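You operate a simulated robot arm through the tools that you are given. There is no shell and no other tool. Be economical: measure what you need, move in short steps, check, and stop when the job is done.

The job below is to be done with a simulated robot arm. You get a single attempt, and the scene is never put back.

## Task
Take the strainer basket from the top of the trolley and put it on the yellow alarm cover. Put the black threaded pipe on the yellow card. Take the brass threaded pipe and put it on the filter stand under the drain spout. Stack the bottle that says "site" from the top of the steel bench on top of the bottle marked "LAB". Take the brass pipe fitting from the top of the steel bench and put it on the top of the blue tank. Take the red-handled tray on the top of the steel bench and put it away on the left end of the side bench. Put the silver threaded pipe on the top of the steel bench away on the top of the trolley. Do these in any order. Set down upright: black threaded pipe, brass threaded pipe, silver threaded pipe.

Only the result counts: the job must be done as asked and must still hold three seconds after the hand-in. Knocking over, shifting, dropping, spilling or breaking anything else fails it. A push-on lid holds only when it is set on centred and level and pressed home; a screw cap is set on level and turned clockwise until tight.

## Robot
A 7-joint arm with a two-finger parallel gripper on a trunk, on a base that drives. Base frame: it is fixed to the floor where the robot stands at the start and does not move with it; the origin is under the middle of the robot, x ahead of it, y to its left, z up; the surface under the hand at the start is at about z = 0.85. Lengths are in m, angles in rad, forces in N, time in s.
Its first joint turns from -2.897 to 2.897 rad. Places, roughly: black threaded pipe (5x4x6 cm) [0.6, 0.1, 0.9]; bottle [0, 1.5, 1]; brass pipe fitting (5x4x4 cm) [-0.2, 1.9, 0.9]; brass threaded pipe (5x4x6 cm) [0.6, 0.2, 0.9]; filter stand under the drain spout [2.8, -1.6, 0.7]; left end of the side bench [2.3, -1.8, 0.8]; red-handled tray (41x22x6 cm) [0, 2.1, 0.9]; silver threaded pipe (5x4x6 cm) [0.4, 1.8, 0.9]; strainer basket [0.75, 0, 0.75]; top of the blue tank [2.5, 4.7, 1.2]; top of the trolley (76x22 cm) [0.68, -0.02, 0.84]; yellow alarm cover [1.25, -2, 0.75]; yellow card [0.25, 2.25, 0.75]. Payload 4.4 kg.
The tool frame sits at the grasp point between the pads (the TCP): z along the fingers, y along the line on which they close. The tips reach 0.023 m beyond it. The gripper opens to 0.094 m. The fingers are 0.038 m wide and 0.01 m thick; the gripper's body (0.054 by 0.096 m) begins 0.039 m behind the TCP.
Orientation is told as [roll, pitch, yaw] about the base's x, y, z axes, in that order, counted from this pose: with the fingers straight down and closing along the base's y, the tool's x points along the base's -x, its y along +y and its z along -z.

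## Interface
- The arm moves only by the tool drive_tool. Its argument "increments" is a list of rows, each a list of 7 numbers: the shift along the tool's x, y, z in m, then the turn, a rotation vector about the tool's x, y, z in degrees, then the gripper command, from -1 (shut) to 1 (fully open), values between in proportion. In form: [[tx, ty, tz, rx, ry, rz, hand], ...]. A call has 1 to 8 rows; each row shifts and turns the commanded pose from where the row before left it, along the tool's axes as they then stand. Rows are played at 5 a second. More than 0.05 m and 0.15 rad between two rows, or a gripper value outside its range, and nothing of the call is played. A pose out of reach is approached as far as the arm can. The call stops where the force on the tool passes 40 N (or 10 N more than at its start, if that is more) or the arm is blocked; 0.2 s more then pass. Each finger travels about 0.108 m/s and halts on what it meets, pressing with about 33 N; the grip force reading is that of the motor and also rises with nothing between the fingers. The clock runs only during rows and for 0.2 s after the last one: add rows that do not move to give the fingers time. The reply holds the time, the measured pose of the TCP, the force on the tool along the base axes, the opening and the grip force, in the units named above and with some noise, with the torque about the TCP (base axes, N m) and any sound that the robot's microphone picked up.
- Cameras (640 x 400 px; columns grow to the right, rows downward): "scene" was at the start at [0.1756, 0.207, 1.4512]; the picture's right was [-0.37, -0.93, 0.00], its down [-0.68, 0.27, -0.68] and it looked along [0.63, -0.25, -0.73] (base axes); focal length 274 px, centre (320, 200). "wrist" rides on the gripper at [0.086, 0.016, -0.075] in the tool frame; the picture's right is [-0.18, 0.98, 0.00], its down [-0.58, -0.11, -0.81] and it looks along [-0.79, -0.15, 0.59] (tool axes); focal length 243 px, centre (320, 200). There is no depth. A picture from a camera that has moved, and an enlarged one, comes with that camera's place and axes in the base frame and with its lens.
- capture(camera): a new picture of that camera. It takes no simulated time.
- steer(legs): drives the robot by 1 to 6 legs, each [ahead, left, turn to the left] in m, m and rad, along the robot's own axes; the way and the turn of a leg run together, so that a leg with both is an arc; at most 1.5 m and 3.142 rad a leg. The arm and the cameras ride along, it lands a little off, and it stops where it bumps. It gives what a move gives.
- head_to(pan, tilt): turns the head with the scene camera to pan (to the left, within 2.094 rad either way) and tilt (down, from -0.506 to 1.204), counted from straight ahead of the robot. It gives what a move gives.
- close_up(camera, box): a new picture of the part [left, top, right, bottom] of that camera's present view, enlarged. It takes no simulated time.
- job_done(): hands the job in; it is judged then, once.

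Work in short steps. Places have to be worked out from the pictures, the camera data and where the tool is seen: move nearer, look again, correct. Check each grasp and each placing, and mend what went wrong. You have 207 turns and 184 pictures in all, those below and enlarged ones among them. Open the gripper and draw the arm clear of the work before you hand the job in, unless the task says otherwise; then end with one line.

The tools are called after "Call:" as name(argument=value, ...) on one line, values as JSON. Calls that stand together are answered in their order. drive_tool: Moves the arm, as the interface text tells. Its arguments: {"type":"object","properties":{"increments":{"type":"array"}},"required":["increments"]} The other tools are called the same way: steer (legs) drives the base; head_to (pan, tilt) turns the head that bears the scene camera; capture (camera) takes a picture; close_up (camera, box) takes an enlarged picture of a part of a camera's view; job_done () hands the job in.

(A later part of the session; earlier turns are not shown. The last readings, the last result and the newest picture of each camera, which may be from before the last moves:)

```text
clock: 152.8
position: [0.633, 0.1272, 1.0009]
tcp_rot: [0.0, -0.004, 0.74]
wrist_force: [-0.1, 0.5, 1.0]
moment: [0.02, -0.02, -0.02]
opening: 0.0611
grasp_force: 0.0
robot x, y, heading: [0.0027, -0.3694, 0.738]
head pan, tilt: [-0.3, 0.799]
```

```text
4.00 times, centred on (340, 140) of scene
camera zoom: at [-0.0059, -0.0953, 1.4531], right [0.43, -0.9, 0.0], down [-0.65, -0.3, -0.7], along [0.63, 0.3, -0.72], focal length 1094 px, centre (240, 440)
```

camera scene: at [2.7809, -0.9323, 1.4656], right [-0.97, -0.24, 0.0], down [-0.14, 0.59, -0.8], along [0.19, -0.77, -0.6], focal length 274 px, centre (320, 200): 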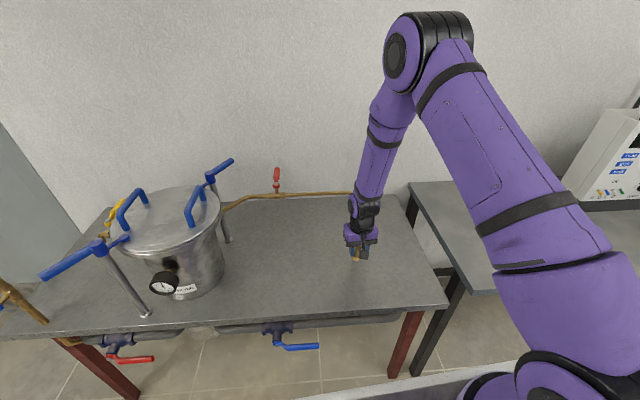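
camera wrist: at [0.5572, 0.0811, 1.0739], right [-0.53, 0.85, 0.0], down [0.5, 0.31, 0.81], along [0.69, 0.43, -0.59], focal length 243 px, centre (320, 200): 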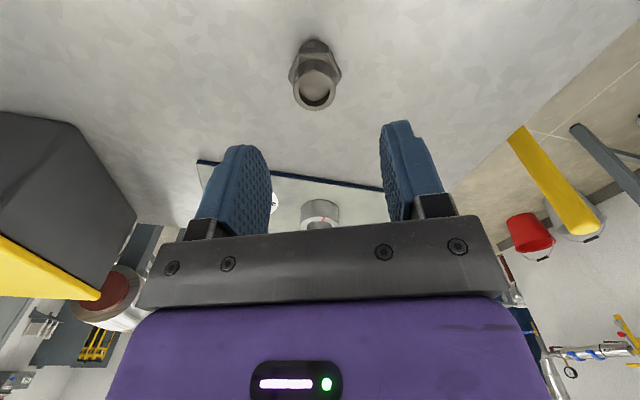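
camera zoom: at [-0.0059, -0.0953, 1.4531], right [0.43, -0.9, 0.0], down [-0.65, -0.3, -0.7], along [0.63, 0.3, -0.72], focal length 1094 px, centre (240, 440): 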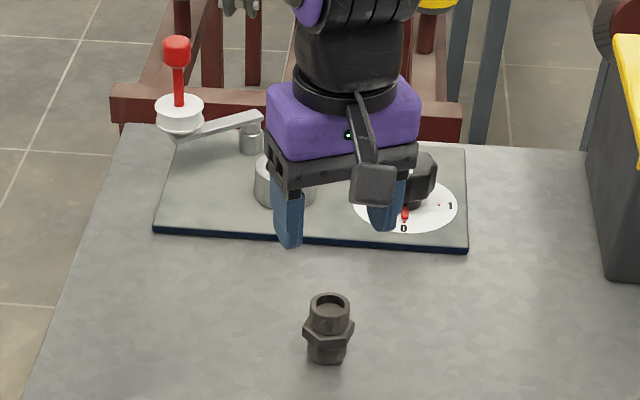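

Nearly aligned; 5 mm forward correction, descend and close.

Call:
drive_tool(increments=[[-0.005, 0, 0.045, 0, 0, 0, 0.3], [0, 0, 0.03, 0, 0, 0, 0.3], [0, 0, 0.016, 0, 0, 0, 0.3], [0, 0, 0, 0, 0, 0, 0.3]])

Call:
capture(camera="wrist")

```text
clock: 153.8
position: [0.6364, 0.1333, 0.9093]
tcp_rot: [0.0, -0.003, 0.74]
wrist_force: [-0.5, 0.4, 1.2]
moment: [0.02, 0.04, -0.02]
opening: 0.061
grasp_force: 0.0
robot x, y, heading: [0.004, -0.3708, 0.74]
head pan, tilt: [-0.3, 0.799]
```

```text
110 pictures are left
camera wrist: at [0.5612, 0.086, 0.983], right [-0.53, 0.85, 0.0], down [0.5, 0.31, 0.81], along [0.69, 0.43, -0.59], focal length 243 px, centre (320, 200)
```

wrist: 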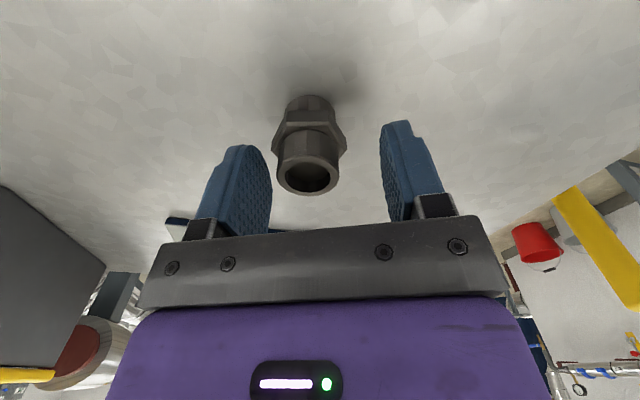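

Shift 5 mm sideways, then close and lift.

Call:
drive_tool(increments=[[0, -0.005, 0, 0, 0, 0, 0.3], [0, 0, 0, 0, 0, 0, -1], [0, 0, 0, 0, 0, 0, -1], [0, 0, 0, 0, 0, 0, -1]])

Call:
drive_tool(increments=[[0, 0, -0.02, 0, 0, 0, -1], [0, 0, -0.05, 0, 0, 0, -1], [0, 0, -0.05, 0, 0, 0, -1], [0, 0, -0.05, 0, 0, 0, -1], [0, 0, -0.05, 0, 0, 0, -1], [0, 0, -0.02, 0, 0, 0, -1]])

Call:
capture(camera="wrist")

```text
clock: 154.8
position: [0.6394, 0.1297, 0.9096]
tcp_rot: [0.0, -0.004, 0.739]
wrist_force: [0.5, 0.1, 0.0]
moment: [0.0, -0.01, 0.0]
opening: 0.0321
grasp_force: 33.0
robot x, y, heading: [0.0048, -0.3741, 0.734]
head pan, tilt: [-0.3, 0.799]
```

```text
clock: 156.2
position: [0.64, 0.1277, 1.152]
tcp_rot: [0.0, 0.001, 0.74]
wrist_force: [0.4, -0.2, -1.5]
moment: [-0.02, 0.03, 0.0]
opening: 0.0316
grasp_force: 33.6
robot x, y, heading: [0.003, -0.374, 0.743]
head pan, tilt: [-0.3, 0.799]
```

```text
109 pictures are left
camera wrist: at [0.5645, 0.0819, 1.2244], right [-0.53, 0.85, 0.0], down [0.5, 0.31, 0.81], along [0.69, 0.43, -0.59], focal length 243 px, centre (320, 200)
```

wrist: 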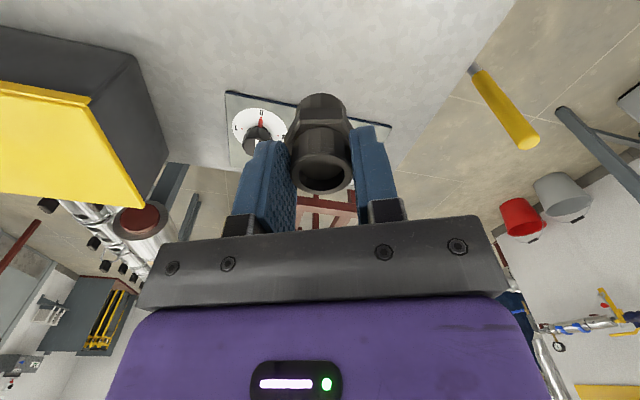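

Black pipe held. I retract and head toward the steel bench around the trolley's left side, starting with two legs and a look.

Call:
drive_tool(increments=[[0.04, 0.0, -0.02, 0, 0, 0, -1], [0.04, 0.0, -0.02, 0, 0, 0, -1], [0.045, 0.0, 0, 0, 0, 0, -1], [0.045, 0, 0, 0, 0, 0, -1]])

Call:
steer(legs=[[0, 0, 0.65], [0.6, 0.1, 0], [0.6, 0.0, 0]])

Call:
head_to(pan=-1.1, tilt=0.6)

Call:
capture(camera="scene")

Call:
head_to(pan=-0.2, tilt=0.7)

Call:
capture(camera="scene")

```text
clock: 157.2
position: [0.5146, 0.0124, 1.1906]
tcp_rot: [0.0, -0.003, 0.739]
wrist_force: [0.7, 0.2, -1.5]
moment: [-0.04, 0.01, -0.02]
opening: 0.0318
grasp_force: 32.9
robot x, y, heading: [0.0042, -0.3701, 0.74]
head pan, tilt: [-0.3, 0.799]
```

```text
clock: 165.4
position: [0.2938, 1.4422, 1.1917]
tcp_rot: [0.0, -0.003, 1.392]
wrist_force: [-0.5, 0.3, -1.5]
moment: [-0.01, 0.02, 0.02]
opening: 0.0317
grasp_force: 33.5
robot x, y, heading: [0.1213, 0.8252, 1.39]
head pan, tilt: [-0.3, 0.799]
```

```text
clock: 166.5
position: [0.2935, 1.442, 1.1916]
tcp_rot: [-0.001, -0.004, 1.391]
wrist_force: [0.1, -0.9, -2.0]
moment: [0.02, 0.0, 0.0]
opening: 0.0318
grasp_force: 33.5
robot x, y, heading: [0.1234, 0.8257, 1.394]
head pan, tilt: [-1.1, 0.6]
```

```text
108 pictures are left
camera scene: at [-0.0061, 0.9949, 1.4699], right [0.29, -0.96, 0.0], down [-0.54, -0.16, -0.82], along [0.79, 0.24, -0.57], focal length 274 px, centre (320, 200)
```

scene: 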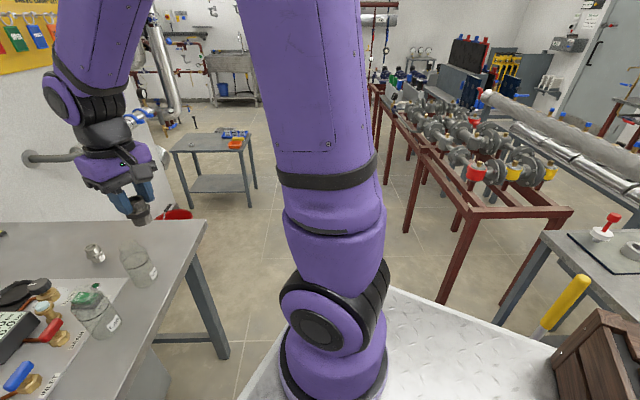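

```text
clock: 167.7
position: [0.2935, 1.4421, 1.1902]
tcp_rot: [0.0, -0.005, 1.391]
wrist_force: [0.5, 0.3, -1.0]
moment: [0.02, -0.02, 0.0]
opening: 0.0317
grasp_force: 32.8
robot x, y, heading: [0.1168, 0.8295, 1.391]
head pan, tilt: [-0.201, 0.7]
```

```text
107 pictures are left
camera scene: at [-0.0591, 1.0483, 1.4613], right [0.93, -0.37, 0.0], down [-0.24, -0.6, -0.76], along [0.28, 0.71, -0.64], focal length 274 px, centre (320, 200)
```

scene: 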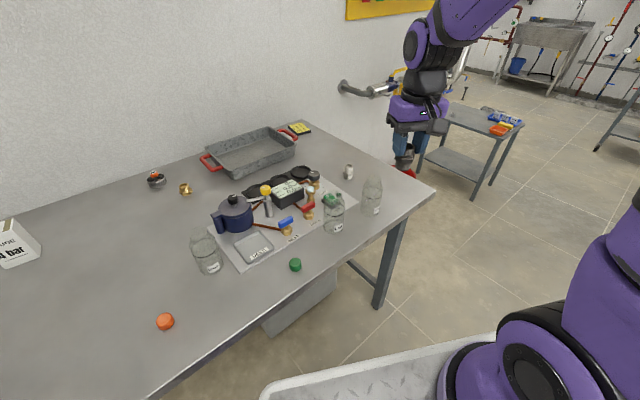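

An excellent view of the bench. I zoom to measure everything.

Call:
close_up(camera="scene", box=[180, 110, 400, 250])

Call:
close_up(camera="scene", box=[300, 150, 400, 250])

```text
2.86 times, centred on (290, 180) of scene
camera zoom: at [-0.0591, 1.0483, 1.4613], right [0.93, -0.37, 0.0], down [-0.24, -0.6, -0.76], along [0.28, 0.71, -0.64], focal length 781 px, centre (406, 257)
```

zoom: 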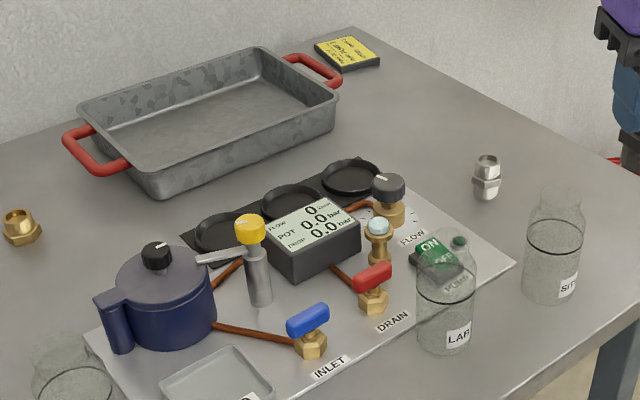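

```text
4.00 times, centred on (350, 200) of scene
camera zoom: at [-0.0591, 1.0483, 1.4613], right [0.93, -0.37, 0.0], down [-0.24, -0.6, -0.76], along [0.28, 0.71, -0.64], focal length 1094 px, centre (200, 200)
```

zoom: 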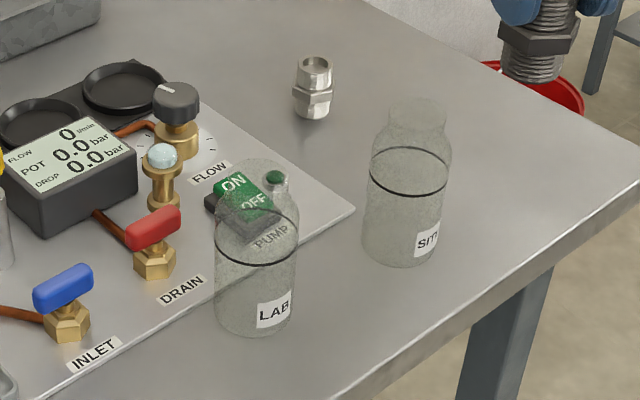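

Measured: card (0.31, 2.24), silver pipe (0.35, 1.79), SITE (0.33, 1.59), LAB (0.19, 1.56), fitting (-0.21, 1.91), tray centre (0.05, 2.04). I drive to a stand at the bench's right end near (1.05, 1.68).

Call:
steer(legs=[[0, 0, -1.12], [0.0, 0.09, 0], [1.08, 0, 0]])

```text
clock: 176.8
position: [1.7694, 1.3052, 1.1903]
tcp_rot: [0.001, -0.002, 0.265]
wrist_force: [0.0, 0.3, -0.2]
moment: [-0.01, 0.01, -0.02]
opening: 0.0314
grasp_force: 33.3
robot x, y, heading: [1.139, 1.1972, 0.259]
head pan, tilt: [-0.201, 0.7]
```

Through the corridor. Now turn toward the bench's right end and slide up beside it.

Call:
steer(legs=[[0, 0, 2.58], [0.2, -0.43, 0]])

Call:
head_to(pan=-0.2, tilt=0.7)

Call:
capture(camera="scene")

Call:
capture(camera="wrist")

```text
clock: 185.7
position: [0.4762, 1.9067, 1.1905]
tcp_rot: [0.002, -0.003, 2.854]
wrist_force: [0.4, -0.2, -1.3]
moment: [-0.03, -0.01, 0.02]
opening: 0.0316
grasp_force: 33.4
robot x, y, heading: [1.0701, 1.6635, 2.851]
head pan, tilt: [-0.201, 0.7]
```

```text
clock: 186.3
position: [0.4764, 1.9069, 1.1905]
tcp_rot: [-0.002, -0.004, 2.852]
wrist_force: [0.0, 0.5, -1.3]
moment: [0.03, -0.02, 0.03]
opening: 0.0315
grasp_force: 32.9
robot x, y, heading: [1.0675, 1.6708, 2.852]
head pan, tilt: [-0.201, 0.7]
```

```text
104 pictures are left
camera scene: at [0.8336, 1.5132, 1.4613], right [0.47, 0.88, 0.0], down [0.57, -0.3, -0.76], along [-0.68, 0.36, -0.64], focal length 274 px, centre (320, 200)
```

scene: 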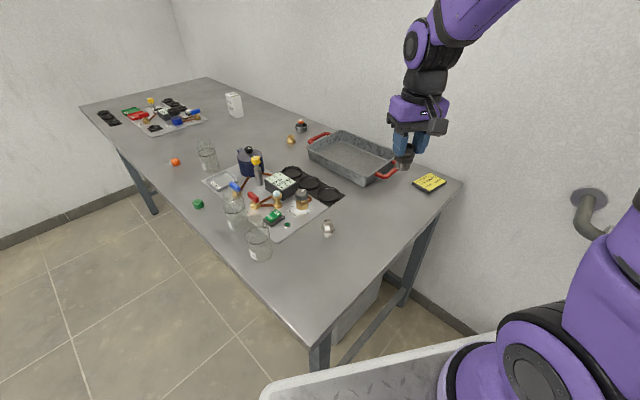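

```text
103 pictures are left
camera wrist: at [0.5548, 1.8665, 1.2636], right [-0.46, -0.89, 0.0], down [-0.52, 0.27, 0.81], along [-0.72, 0.37, -0.59], focal length 243 px, centre (320, 200)
```

wrist: 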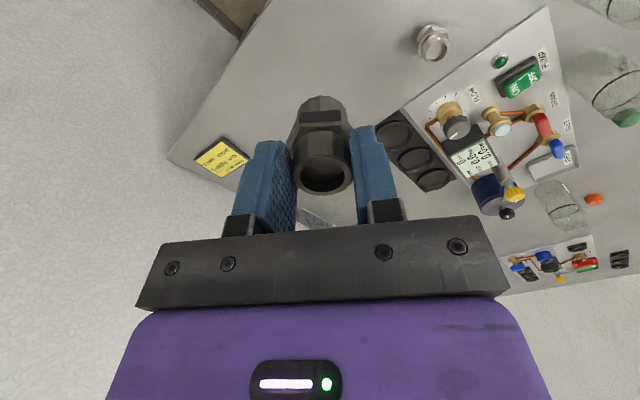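

Card centre confirmed at (0.316, 2.234). I carry the black pipe over it at height.

Call:
drive_tool(increments=[[-0.031, -0.0335, 0, 0, 0, 0, -1], [-0.031, -0.0335, 0, 0, 0, 0, -1], [-0.031, -0.0335, 0, 0, 0, 0, -1], [-0.031, -0.0335, 0, 0, 0, 0, -1], [-0.031, -0.0335, 0, 0, 0, 0, -1], [-0.031, -0.0335, 0, 0, 0, 0, -1], [-0.031, -0.0335, 0, 0, 0, 0, -1], [-0.03, -0.033, 0, 0, 0, 0, -1]])

Call:
drive_tool(increments=[[0, 0, 0.05, 0, 0, 0, -1], [0, 0, 0.05, 0, 0, 0, -1], [0, 0, 0.05, 0, 0, 0, -1], [0, 0, 0.05, 0, 0, 0, -1], [0, 0, 0, 0, 0, 0, -1]])

Call:
close_up(camera="scene", box=[350, 110, 510, 210])

Call:
capture(camera="wrist")

```text
clock: 188.1
position: [0.3168, 2.2331, 1.1915]
tcp_rot: [0.001, -0.003, 2.854]
wrist_force: [0.0, 0.3, 0.0]
moment: [0.01, 0.01, 0.0]
opening: 0.0316
grasp_force: 33.0
robot x, y, heading: [1.0677, 1.6673, 2.852]
head pan, tilt: [-0.201, 0.7]
```

```text
clock: 189.3
position: [0.3172, 2.2345, 0.9911]
tcp_rot: [-0.001, -0.003, 2.853]
wrist_force: [-0.8, -1.0, -1.6]
moment: [0.0, 0.02, 0.02]
opening: 0.0317
grasp_force: 32.9
robot x, y, heading: [1.073, 1.6689, 2.856]
head pan, tilt: [-0.201, 0.7]
```

```text
4.00 times, centred on (430, 160) of scene
camera zoom: at [0.8337, 1.5132, 1.4613], right [0.47, 0.88, 0.0], down [0.57, -0.3, -0.76], along [-0.68, 0.36, -0.64], focal length 1094 px, centre (-120, 360)
```

zoom: 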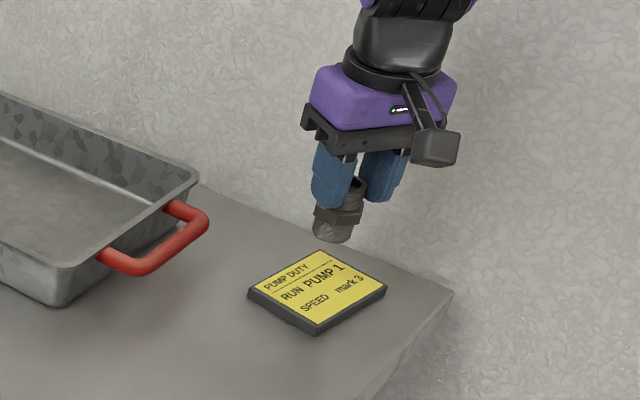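

```text
101 pictures are left
camera wrist: at [0.3945, 2.1932, 1.0643], right [-0.46, -0.89, 0.0], down [-0.52, 0.27, 0.81], along [-0.72, 0.37, -0.59], focal length 243 px, centre (320, 200)
```

wrist: 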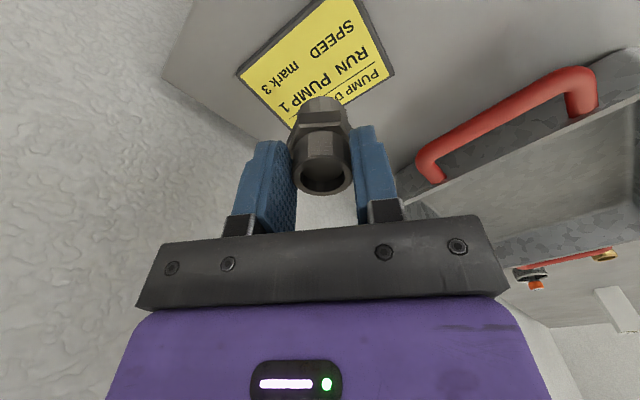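

Aligned over the card. I lower to near contact, then fine steps.

Call:
drive_tool(increments=[[0, 0, 0.03, 0, 0, 0, -1], [0, 0, 0.012, 0, 0, 0, -1], [0, 0, 0.003, 0, 0, 0, -1], [0, 0, 0.003, 0, 0, 0, -1], [0, 0, 0, 0, 0, 0, -1]])

Call:
drive_tool(increments=[[0, 0, 0.003, 0, 0, 0, -1], [0, 0, 0.003, 0, 0, 0, -1], [0, 0, 0.003, 0, 0, 0, -1], [0, 0, 0, 0, 0, 0, -1]])

Call:
close_up(camera="scene", box=[350, 110, 510, 210])

```text
clock: 190.5
position: [0.3161, 2.234, 0.942]
tcp_rot: [0.002, -0.003, 2.853]
wrist_force: [0.3, -0.2, -1.2]
moment: [0.0, -0.03, 0.02]
opening: 0.0314
grasp_force: 32.9
robot x, y, heading: [1.0695, 1.6678, 2.849]
head pan, tilt: [-0.201, 0.7]
```

```text
clock: 191.5
position: [0.3151, 2.2344, 0.9347]
tcp_rot: [-0.001, -0.003, 2.854]
wrist_force: [0.3, -0.7, -1.7]
moment: [-0.01, -0.03, 0.0]
opening: 0.0315
grasp_force: 32.4
robot x, y, heading: [1.0698, 1.6698, 2.854]
head pan, tilt: [-0.201, 0.7]
```

```text
4.00 times, centred on (430, 160) of scene
camera zoom: at [0.8336, 1.5133, 1.4613], right [0.47, 0.88, 0.0], down [0.57, -0.3, -0.76], along [-0.68, 0.36, -0.64], focal length 1094 px, centre (-120, 360)
```

zoom: 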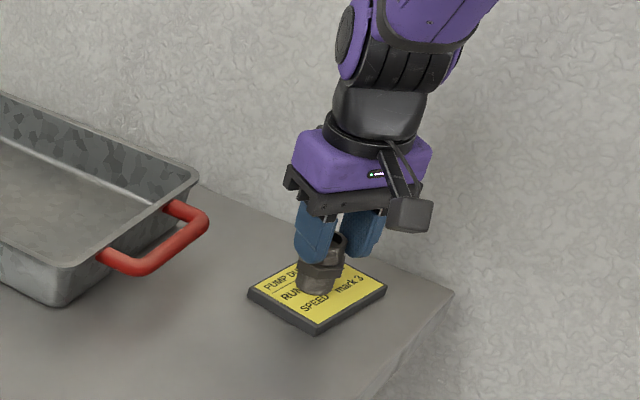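

Centred on the card; a touch lower to find contact, then release.

Call:
drive_tool(increments=[[0, 0, 0.002, 0, 0, 0, -1], [0, 0, 0.002, 0, 0, 0, -1], [0, 0, 0.001, 0, 0, 0, -1], [0, 0, 0, 0, 0, 0, -1]])

Call:
drive_tool(increments=[[0, 0, 0.002, 0, 0, 0, -1], [0, 0, 0.002, 0, 0, 0, -1], [0, 0, 0, 0, 0, 0, -1]])

```text
clock: 192.5
position: [0.3141, 2.234, 0.9306]
tcp_rot: [-0.002, -0.005, 2.853]
wrist_force: [-3.0, 2.3, 24.7]
moment: [0.19, 0.36, -0.16]
opening: 0.0317
grasp_force: 32.9
robot x, y, heading: [1.0695, 1.6711, 2.851]
head pan, tilt: [-0.201, 0.7]
```

```text
clock: 193.1
position: [0.3151, 2.2335, 0.9303]
tcp_rot: [0.0, -0.007, 2.852]
wrist_force: [1.0, -0.6, 13.6]
moment: [0.01, -0.05, -0.02]
opening: 0.0318
grasp_force: 33.1
robot x, y, heading: [1.0684, 1.6699, 2.858]
head pan, tilt: [-0.201, 0.7]
stopped in row 2: the force on the tool passed its limit at 43 N (the readings are from after the stop); the commanded pose is now the measured one
```

Firm contact. I release and rise.

Call:
drive_tool(increments=[[0, 0, -0.001, 0, 0, 0, -1], [0, 0, 0, 0, 0, 0, -0.1], [0, 0, 0, 0, 0, 0, 0.1], [0, 0, -0.03, 0, 0, 0, 0.1], [0, 0, -0.05, 0, 0, 0, 0.1], [0, 0, -0.05, 0, 0, 0, 0.3], [0, 0, -0.05, 0, 0, 0, 0.3]])

Call:
close_up(camera="scene", box=[350, 110, 510, 210])

Call:
close_up(camera="scene", box=[210, 170, 370, 270])

```text
clock: 194.7
position: [0.3144, 2.2355, 1.1079]
tcp_rot: [0.001, -0.005, 2.854]
wrist_force: [-1.0, -0.9, -0.9]
moment: [-0.07, -0.01, 0.01]
opening: 0.0611
grasp_force: 0.1
robot x, y, heading: [1.0738, 1.6669, 2.857]
head pan, tilt: [-0.201, 0.7]
```

```text
4.00 times, centred on (430, 160) of scene
camera zoom: at [0.8332, 1.5136, 1.4612], right [0.47, 0.88, 0.0], down [0.57, -0.3, -0.76], along [-0.68, 0.36, -0.64], focal length 1094 px, centre (-120, 360)
```

zoom: 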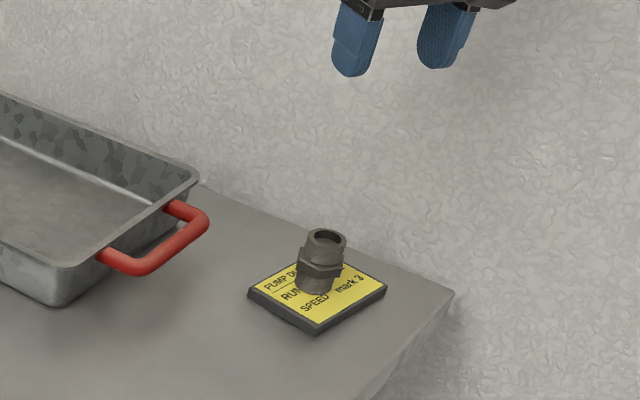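

```text
4.00 times, centred on (290, 220) of scene
camera zoom: at [0.8332, 1.5136, 1.4612], right [0.47, 0.88, 0.0], down [0.57, -0.3, -0.76], along [-0.68, 0.36, -0.64], focal length 1094 px, centre (440, 120)
```

zoom: 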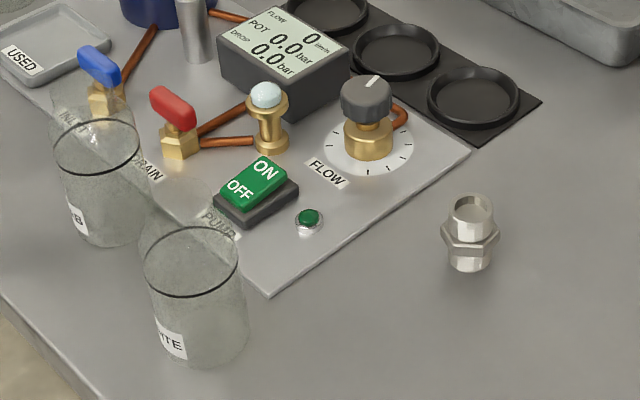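

Black pipe is upright on the card. Next the SITE bottle at about (0.331, 1.591); I move above it.

Call:
drive_tool(increments=[[0.0154, 0.0471, 0, 0, 0, 0, 0.3], [0.0154, 0.0471, 0, 0, 0, 0, 0.3], [0.0154, 0.0471, 0, 0, 0, 0, 0.3], [0.0154, 0.0471, 0, 0, 0, 0, 0.3], [0.0154, 0.0471, 0, 0, 0, 0, 0.3], [0.0154, 0.0471, 0, 0, 0, 0, 0.3], [0.0154, 0.0471, 0, 0, 0, 0, 0.3], [0.0154, 0.0471, 0, 0, 0, 0, 0.3]])

Call:
drive_tool(increments=[[0.0154, 0.0471, 0, 0, 0, 0, 0.3], [0.0154, 0.0471, 0, 0, 0, 0, 0.3], [0.0154, 0.0471, 0, 0, 0, 0, 0.3], [0.0154, 0.0471, 0, 0, 0, 0, 0.3], [0.0154, 0.0471, 0, 0, 0, 0, 0.3], [0, 0, 0, 0, 0, 0, 0.3]])

Call:
capture(camera="wrist")

Call:
close_up(camera="scene", box=[190, 160, 350, 280])

```text
clock: 196.5
position: [0.3254, 1.8391, 1.1083]
tcp_rot: [0.0, -0.005, 2.851]
wrist_force: [-0.2, 1.3, 0.3]
moment: [-0.06, 0.0, 0.01]
opening: 0.0613
grasp_force: 0.1
robot x, y, heading: [1.0675, 1.666, 2.854]
head pan, tilt: [-0.201, 0.7]
```

```text
clock: 197.9
position: [0.332, 1.5885, 1.1072]
tcp_rot: [0.0, -0.005, 2.853]
wrist_force: [0.3, -0.2, 0.0]
moment: [0.0, 0.0, -0.01]
opening: 0.0611
grasp_force: 0.0
robot x, y, heading: [1.0709, 1.6697, 2.849]
head pan, tilt: [-0.201, 0.7]
```

```text
97 pictures are left
camera wrist: at [0.4105, 1.5485, 1.1805], right [-0.46, -0.89, 0.0], down [-0.52, 0.27, 0.81], along [-0.72, 0.37, -0.59], focal length 243 px, centre (320, 200)
```

wrist: 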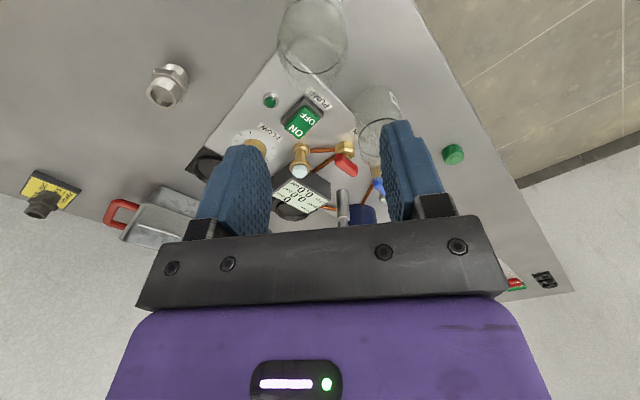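

```text
3.33 times, centred on (270, 220) of scene
camera zoom: at [0.8336, 1.5132, 1.4613], right [0.47, 0.88, 0.0], down [0.57, -0.3, -0.76], along [-0.68, 0.36, -0.64], focal length 912 px, centre (487, 133)
```

zoom: 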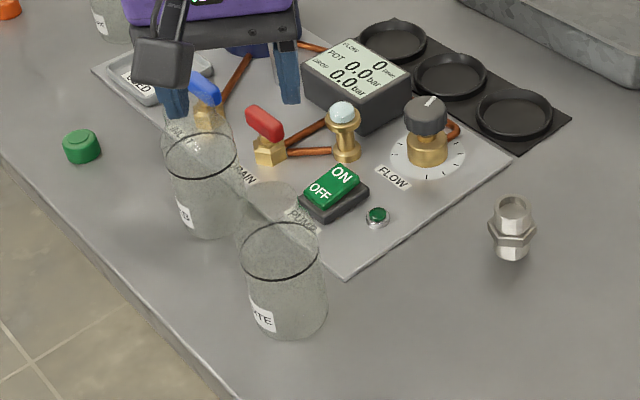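

I enlarge both bottles in the wrist and scene views to see necks and mouths.

Call:
close_up(camera="wrist", box=[240, 0, 440, 125])

Call:
close_up(camera="scene", box=[220, 190, 300, 270])

```text
3.20 times, centred on (340, 62) of wrist
camera zoom: at [0.4105, 1.5485, 1.1805], right [-0.46, -0.89, 0.0], down [-0.52, 0.27, 0.81], along [-0.72, 0.37, -0.59], focal length 776 px, centre (256, 640)
```

zoom: 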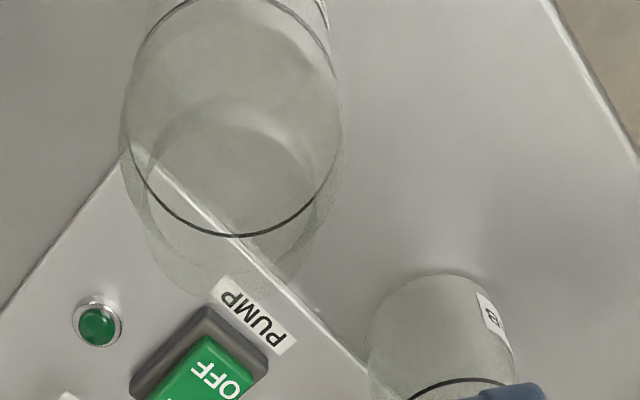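

```text
5.00 times, centred on (260, 230) of scene
camera zoom: at [0.8336, 1.5132, 1.4613], right [0.47, 0.88, 0.0], down [0.57, -0.3, -0.76], along [-0.68, 0.36, -0.64], focal length 1367 px, centre (620, 50)
```

zoom: 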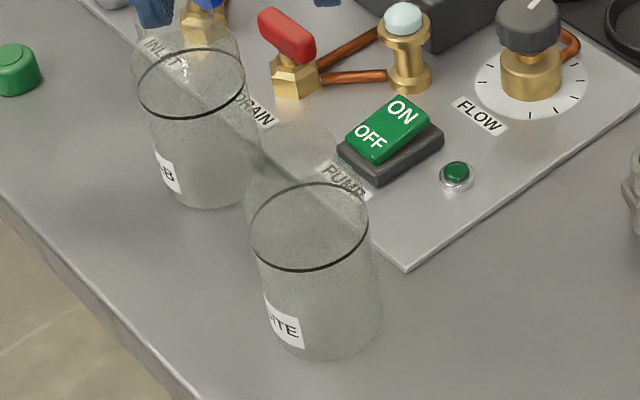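

SITE's axis confirmed near (0.333, 1.592). I descend toward its neck.

Call:
drive_tool(increments=[[0, -0.002, 0.045, 0, 0, 0, 0.4], [0, 0, 0.04, 0, 0, 0, 0.4], [0, 0, 0.025, 0, 0, 0, 0.4], [0, 0, 0, 0, 0, 0, 0.4]])

Call:
close_up(camera="wrist", box=[180, 50, 460, 225])

Call:
close_up(camera="scene", box=[200, 180, 320, 270])

```text
clock: 198.9
position: [0.333, 1.5923, 0.9964]
tcp_rot: [0.0, -0.006, 2.854]
wrist_force: [0.7, -0.1, 0.5]
moment: [0.01, 0.01, 0.02]
opening: 0.066
grasp_force: 0.0
robot x, y, heading: [1.0679, 1.6672, 2.856]
head pan, tilt: [-0.201, 0.7]
```

```text
2.29 times, centred on (320, 138) of wrist
camera zoom: at [0.4108, 1.5512, 1.0694], right [-0.46, -0.89, 0.0], down [-0.52, 0.27, 0.81], along [-0.72, 0.37, -0.59], focal length 555 px, centre (320, 343)
```

zoom: 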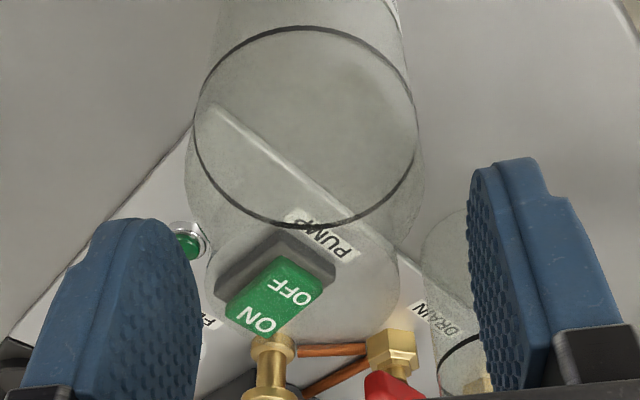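

```text
4.44 times, centred on (260, 225) of scene
camera zoom: at [0.8337, 1.5132, 1.4613], right [0.47, 0.88, 0.0], down [0.57, -0.3, -0.76], along [-0.68, 0.36, -0.64], focal length 1216 px, centre (587, 89)
```

zoom: 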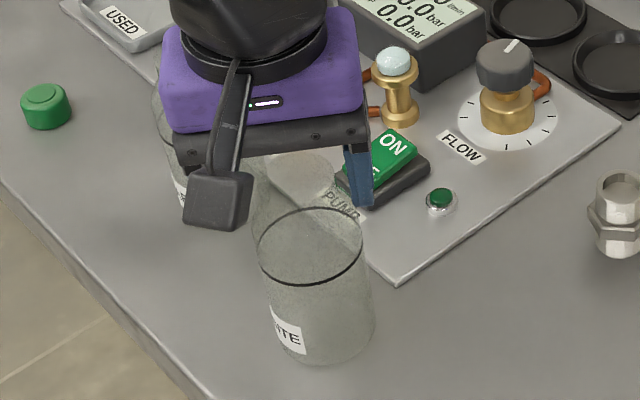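

The neck is centred between fingers. I lower 12 mm, close gently, and check.

Call:
drive_tool(increments=[[0, -0.002, 0.006, 0, 0, 0, 0.4], [0, 0, 0.006, 0, 0, 0, 0.4], [0, 0, 0, 0, 0, 0, 0.0], [0, 0, 0, 0, 0, 0, -0.3], [0, 0, 0, 0, 0, 0, -1], [0, 0, 0, 0, 0, 0, -1]])

Call:
close_up(camera="wrist", box=[180, 50, 460, 225])

```text
clock: 200.3
position: [0.3346, 1.5942, 0.9861]
tcp_rot: [0.0, -0.003, 2.855]
wrist_force: [0.8, 2.1, 9.6]
moment: [0.02, 0.03, -0.01]
opening: 0.055
grasp_force: 33.2
robot x, y, heading: [1.0676, 1.6718, 2.855]
head pan, tilt: [-0.201, 0.7]
```

```text
2.29 times, centred on (320, 138) of wrist
camera zoom: at [0.4115, 1.5534, 1.0586], right [-0.46, -0.89, 0.0], down [-0.52, 0.27, 0.81], along [-0.72, 0.37, -0.59], focal length 555 px, centre (320, 343)
```

zoom: 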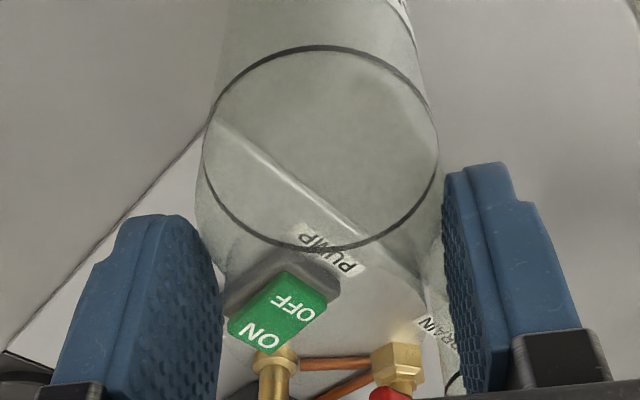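

The finger tips caught the sloping shoulder (55 mm). I open, rise 9 mm and close on the neck proper.

Call:
drive_tool(increments=[[0, 0, 0, 0, 0, 0, 0.3], [0, 0, -0.009, 0, 0, 0, 0.3], [0, 0, 0, 0, 0, 0, -0.3], [0, 0, 0, 0, 0, 0, -1], [0, 0, 0, 0, 0, 0, -1]])

```text
clock: 201.5
position: [0.3337, 1.5944, 0.9966]
tcp_rot: [0.002, -0.006, 2.853]
wrist_force: [-0.3, -1.8, 9.9]
moment: [-0.04, 0.03, 0.04]
opening: 0.044
grasp_force: 32.8
robot x, y, heading: [1.0729, 1.6686, 2.854]
head pan, tilt: [-0.201, 0.7]
```

Call:
drive_tool(increments=[[0, 0, 0, 0, 0, 0, 0.2], [0, 0, -0.005, 0, 0, 0, 0.2], [0, 0, 0, 0, 0, 0, -0.3], [0, 0, 0, 0, 0, 0, -1], [0, 0, 0, 0, 0, 0, -1]])

Call:
close_up(camera="wrist", box=[180, 50, 460, 225])

Call:
close_up(camera="scene", box=[200, 180, 320, 270])

```text
clock: 202.7
position: [0.3329, 1.5943, 0.999]
tcp_rot: [0.001, -0.004, 2.853]
wrist_force: [1.1, 0.3, -0.7]
moment: [0.05, 0.01, 0.0]
opening: 0.0404
grasp_force: 32.5
robot x, y, heading: [1.0726, 1.6703, 2.855]
head pan, tilt: [-0.201, 0.7]
```

```text
2.29 times, centred on (320, 138) of wrist
camera zoom: at [0.4118, 1.5534, 1.0723], right [-0.46, -0.89, 0.0], down [-0.52, 0.27, 0.81], along [-0.72, 0.37, -0.59], focal length 555 px, centre (320, 343)
```

zoom: 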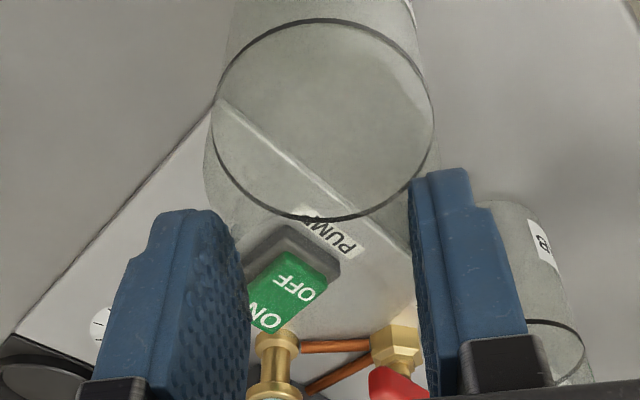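

```text
4.44 times, centred on (260, 225) of scene
camera zoom: at [0.8336, 1.5132, 1.4613], right [0.47, 0.88, 0.0], down [0.57, -0.3, -0.76], along [-0.68, 0.36, -0.64], focal length 1216 px, centre (587, 89)
```

zoom: 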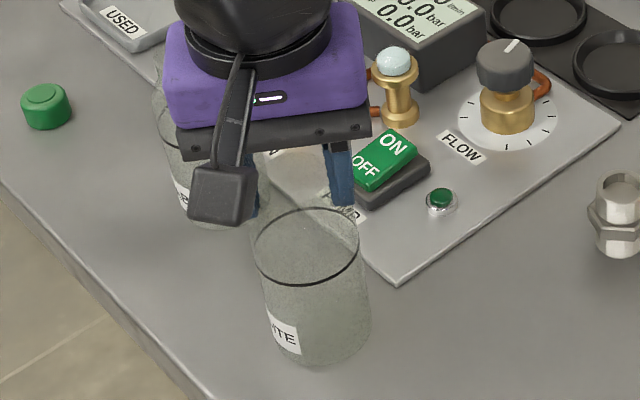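

Now gripped cleanly on the neck (40 mm). I lift straight up.

Call:
drive_tool(increments=[[0, 0, -0.02, 0, 0, 0, -1], [0, 0, -0.04, 0, 0, 0, -1], [0, 0, -0.05, 0, 0, 0, -1], [0, 0, -0.05, 0, 0, 0, -1], [0, 0, -0.04, 0, 0, 0, -1], [0, 0, 0, 0, 0, 0, -1]])

Call:
capture(camera="scene")

Call:
close_up(camera="scene", box=[180, 160, 300, 250])

Call:
capture(camera="wrist")

```text
clock: 204.1
position: [0.3348, 1.5954, 1.2001]
tcp_rot: [0.0, -0.004, 2.854]
wrist_force: [0.4, 0.1, -1.0]
moment: [0.03, 0.01, 0.0]
opening: 0.0403
grasp_force: 33.0
robot x, y, heading: [1.0704, 1.668, 2.855]
head pan, tilt: [-0.201, 0.7]
```

```text
88 pictures are left
camera scene: at [0.8335, 1.5132, 1.4613], right [0.47, 0.88, 0.0], down [0.57, -0.3, -0.76], along [-0.68, 0.36, -0.64], focal length 274 px, centre (320, 200)
```

scene: 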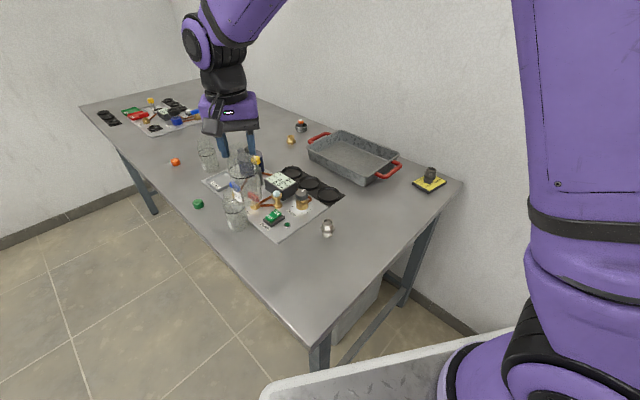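

```text
4.44 times, centred on (240, 205) of scene
camera zoom: at [0.8335, 1.5132, 1.4613], right [0.47, 0.88, 0.0], down [0.57, -0.3, -0.76], along [-0.68, 0.36, -0.64], focal length 1216 px, centre (676, 178)
```

zoom: 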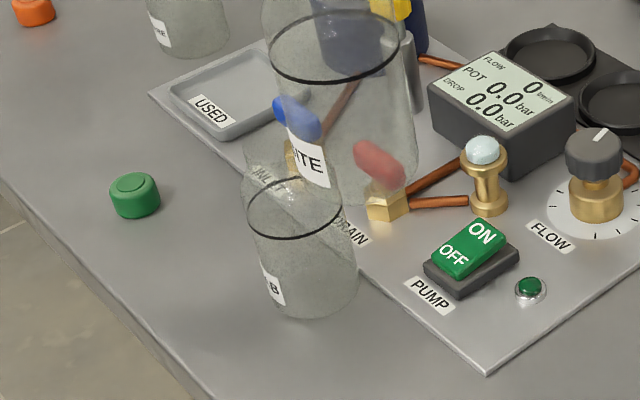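

```text
86 pictures are left
camera wrist: at [0.4123, 1.5542, 1.2727], right [-0.46, -0.89, 0.0], down [-0.52, 0.27, 0.81], along [-0.72, 0.37, -0.59], focal length 243 px, centre (320, 200)
```

wrist: 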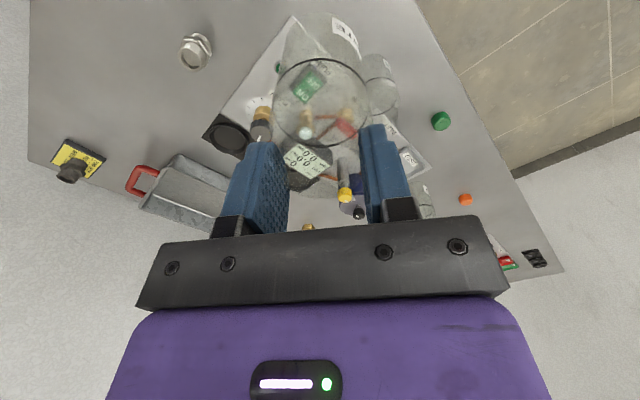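

SITE is held upright. Calibrating against SITE's ring, LAB's axis is at (0.198, 1.573). I move over it at height.

Call:
drive_tool(increments=[[-0.0312, 0.0151, 0, 0, 0, 0, -1], [-0.0312, 0.0151, 0, 0, 0, 0, -1], [-0.0312, 0.0152, 0, 0, 0, 0, -1], [-0.0311, 0.0152, 0, 0, 0, 0, -1], [0, 0, 0, 0, 0, 0, -1]])

Call:
close_up(camera="scene", box=[180, 120, 310, 250])

Call:
capture(camera="wrist")

```text
clock: 205.3
position: [0.1994, 1.5713, 1.2002]
tcp_rot: [0.0, -0.006, 2.854]
wrist_force: [0.5, -0.1, -0.5]
moment: [-0.01, -0.01, 0.02]
opening: 0.0403
grasp_force: 33.2
robot x, y, heading: [1.0702, 1.6683, 2.849]
head pan, tilt: [-0.201, 0.7]
```

```text
3.08 times, centred on (245, 185) of scene
camera zoom: at [0.8337, 1.5132, 1.4613], right [0.47, 0.88, 0.0], down [0.57, -0.3, -0.76], along [-0.68, 0.36, -0.64], focal length 842 px, centre (551, 246)
```

zoom: 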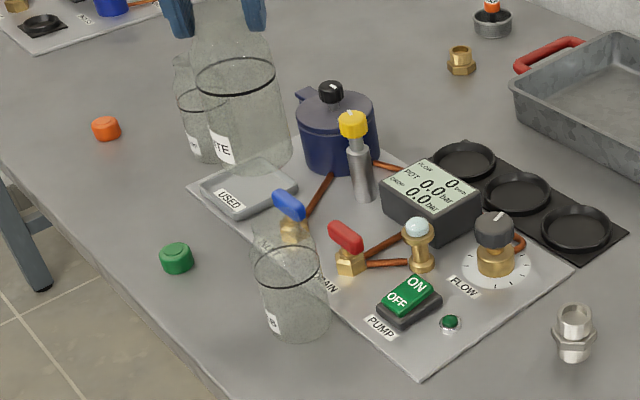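

```text
84 pictures are left
camera wrist: at [0.2764, 1.5302, 1.2732], right [-0.46, -0.89, 0.0], down [-0.52, 0.27, 0.81], along [-0.72, 0.37, -0.59], focal length 243 px, centre (320, 200)
```

wrist: 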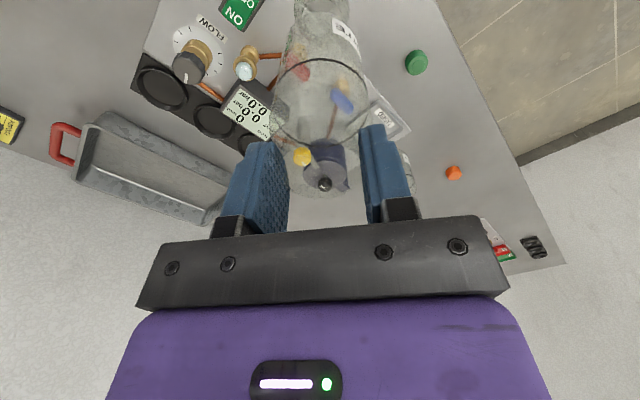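

Now lower toward LAB's top; contact expected near TCP z 1.137.

Call:
drive_tool(increments=[[0, 0.001, 0.03, 0, 0, 0, -1], [0, 0, 0.015, 0, 0, 0, -1], [0, 0, 0, 0, 0, 0, -1]])

Call:
close_up(camera="scene", box=[190, 130, 290, 250])

Call:
close_up(camera="wrist", box=[220, 0, 420, 140])

```text
clock: 206.1
position: [0.1989, 1.5705, 1.1555]
tcp_rot: [0.0, -0.005, 2.854]
wrist_force: [0.0, 0.1, -0.6]
moment: [-0.02, -0.02, -0.01]
opening: 0.0402
grasp_force: 33.9
robot x, y, heading: [1.0698, 1.6687, 2.856]
head pan, tilt: [-0.201, 0.7]
```

```text
3.33 times, centred on (240, 190) of scene
camera zoom: at [0.8336, 1.5132, 1.4613], right [0.47, 0.88, 0.0], down [0.57, -0.3, -0.76], along [-0.68, 0.36, -0.64], focal length 912 px, centre (587, 233)
```

zoom: 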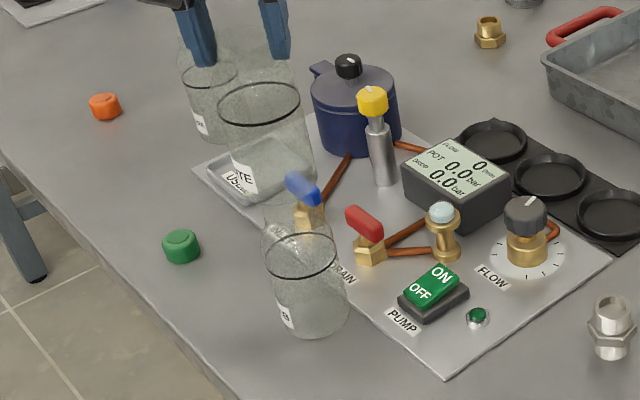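

```text
2.86 times, centred on (320, 70) of wrist
camera zoom: at [0.2763, 1.5293, 1.2277], right [-0.46, -0.89, 0.0], down [-0.52, 0.27, 0.81], along [-0.72, 0.37, -0.59], focal length 693 px, centre (320, 571)
```

zoom: 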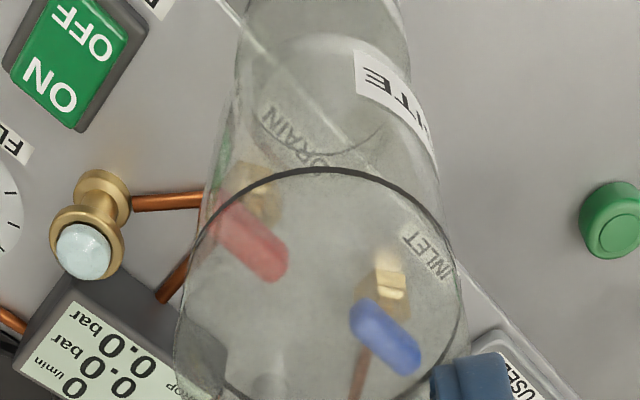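

Lateral alignment is good. Fine lowering now.

Call:
drive_tool(increments=[[0, 0, 0.006, 0, 0, 0, -1], [0, 0, 0.004, 0, 0, 0, -1], [0, 0, 0.002, 0, 0, 0, -1], [0, 0, 0.002, 0, 0, 0, -1], [0, 0, 0, 0, 0, 0, -1]])

Call:
drive_tool(increments=[[0, 0, 0.002, 0, 0, 0, -1], [0, 0, 0.002, 0, 0, 0, -1], [0, 0, 0, 0, 0, 0, -1]])

Call:
drive_tool(increments=[[0, 0, 0.002, 0, 0, 0, -1], [0, 0, 0.001, 0, 0, 0, -1], [0, 0, 0, 0, 0, 0, -1]])

```text
clock: 207.3
position: [0.1981, 1.5702, 1.1404]
tcp_rot: [-0.001, -0.005, 2.854]
wrist_force: [0.3, 0.4, -0.6]
moment: [0.02, -0.01, -0.02]
opening: 0.0404
grasp_force: 32.9
robot x, y, heading: [1.0703, 1.6686, 2.856]
head pan, tilt: [-0.201, 0.7]
```

```text
clock: 208.1
position: [0.1991, 1.5684, 1.136]
tcp_rot: [0.002, -0.006, 2.852]
wrist_force: [-0.8, -0.5, -1.6]
moment: [0.03, 0.02, 0.02]
opening: 0.0402
grasp_force: 33.5
robot x, y, heading: [1.0714, 1.671, 2.854]
head pan, tilt: [-0.201, 0.7]
```

```text
clock: 208.9
position: [0.1978, 1.5708, 1.1335]
tcp_rot: [0.001, -0.004, 2.855]
wrist_force: [0.2, -0.7, 0.1]
moment: [-0.02, 0.04, -0.01]
opening: 0.04
grasp_force: 33.5
robot x, y, heading: [1.0704, 1.6694, 2.856]
head pan, tilt: [-0.201, 0.7]
```

Call:
close_up(camera="scene", box=[200, 150, 270, 240])

Call:
drive_tool(increments=[[0, 0, 0.002, 0, 0, 0, -1], [0, 0, 0.002, 0, 0, 0, -1], [0, 0, 0, 0, 0, 0, -1]])

Call:
drive_tool(increments=[[0, 0, 0.002, 0, 0, 0, -1], [0, 0, 0.001, 0, 0, 0, -1], [0, 0, 0, 0, 0, 0, -1]])

```text
4.44 times, centred on (235, 195) of scene
camera zoom: at [0.8336, 1.5132, 1.4613], right [0.47, 0.88, 0.0], down [0.57, -0.3, -0.76], along [-0.68, 0.36, -0.64], focal length 1216 px, centre (698, 222)
```

zoom: 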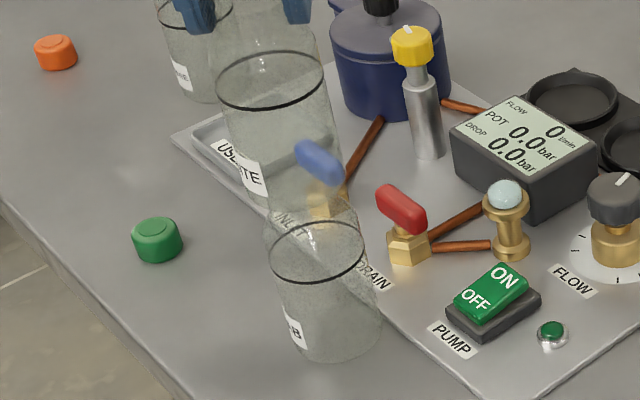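

```text
clock: 209.7
position: [0.1977, 1.5691, 1.1317]
tcp_rot: [0.0, -0.007, 2.854]
wrist_force: [-0.4, 1.2, 10.1]
moment: [0.08, 0.03, -0.01]
opening: 0.0401
grasp_force: 32.9
robot x, y, heading: [1.068, 1.6731, 2.854]
head pan, tilt: [-0.201, 0.7]
```

```text
clock: 210.6
position: [0.1976, 1.569, 1.1307]
tcp_rot: [0.005, -0.011, 2.854]
wrist_force: [3.6, 0.4, 14.2]
moment: [0.08, -0.63, -0.02]
opening: 0.0404
grasp_force: 33.0
robot x, y, heading: [1.0727, 1.6719, 2.853]
head pan, tilt: [-0.201, 0.7]
stopped in row 3: the force on the tool passed its limit at 41 N (the readings are from after the stop); the commanded pose is now the measured one
```

Contact at TCP z 1.131, and both rings align within 3 mm. I relieve the pressure slightly and open.

Call:
drive_tool(increments=[[0, 0, -0.001, 0, 0, 0, -1], [0, 0, 0, 0, 0, 0, -0.1], [0, 0, 0, 0, 0, 0, 0.2], [0, 0, 0, 0, 0, 0, 0.4]])

Call:
close_up(camera="scene", box=[200, 130, 280, 240])

```text
clock: 211.6
position: [0.1975, 1.5705, 1.1318]
tcp_rot: [0.0, -0.009, 2.854]
wrist_force: [-0.1, -0.3, -0.5]
moment: [-0.02, 0.04, 0.0]
opening: 0.0656
grasp_force: 0.0
robot x, y, heading: [1.0687, 1.6666, 2.856]
head pan, tilt: [-0.201, 0.7]
```

```text
3.64 times, centred on (240, 185) of scene
camera zoom: at [0.8336, 1.5132, 1.4613], right [0.47, 0.88, 0.0], down [0.57, -0.3, -0.76], along [-0.68, 0.36, -0.64], focal length 994 px, centre (611, 254)
```

zoom: 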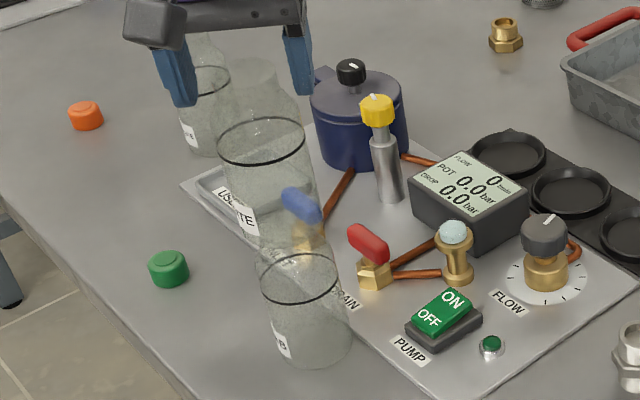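

The stack stands. I rise straight up and clear away.

Call:
drive_tool(increments=[[0, 0, -0.02, 0, 0, 0, 0.4], [0, 0, -0.04, 0, 0, 0, 0.4], [0, 0, -0.05, 0, 0, 0, 0.4], [0.03, -0.035, 0, 0, 0, 0, 0.4], [0.03, -0.035, 0, 0, 0, 0, 0.4], [0.03, -0.035, 0, 0, 0, 0, 0.4], [0.03, -0.035, 0, 0, 0, 0, 0.4], [0.03, -0.035, 0, 0, 0, 0, 0.4]])

Call:
close_up(camera="scene", box=[200, 130, 360, 260])

```text
clock: 213.4
position: [0.3901, 1.6956, 1.2373]
tcp_rot: [0.002, -0.009, 2.854]
wrist_force: [-0.3, 0.4, -1.0]
moment: [0.01, -0.05, 0.01]
opening: 0.066
grasp_force: 0.2
robot x, y, heading: [1.0669, 1.6696, 2.853]
head pan, tilt: [-0.201, 0.7]
```

```text
3.08 times, centred on (280, 195) of scene
camera zoom: at [0.8329, 1.5128, 1.4611], right [0.47, 0.88, 0.0], down [0.57, -0.3, -0.76], along [-0.68, 0.36, -0.64], focal length 842 px, centre (443, 215)
```

zoom: 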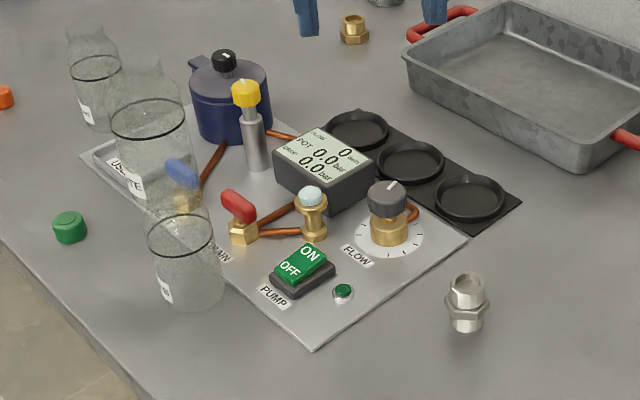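

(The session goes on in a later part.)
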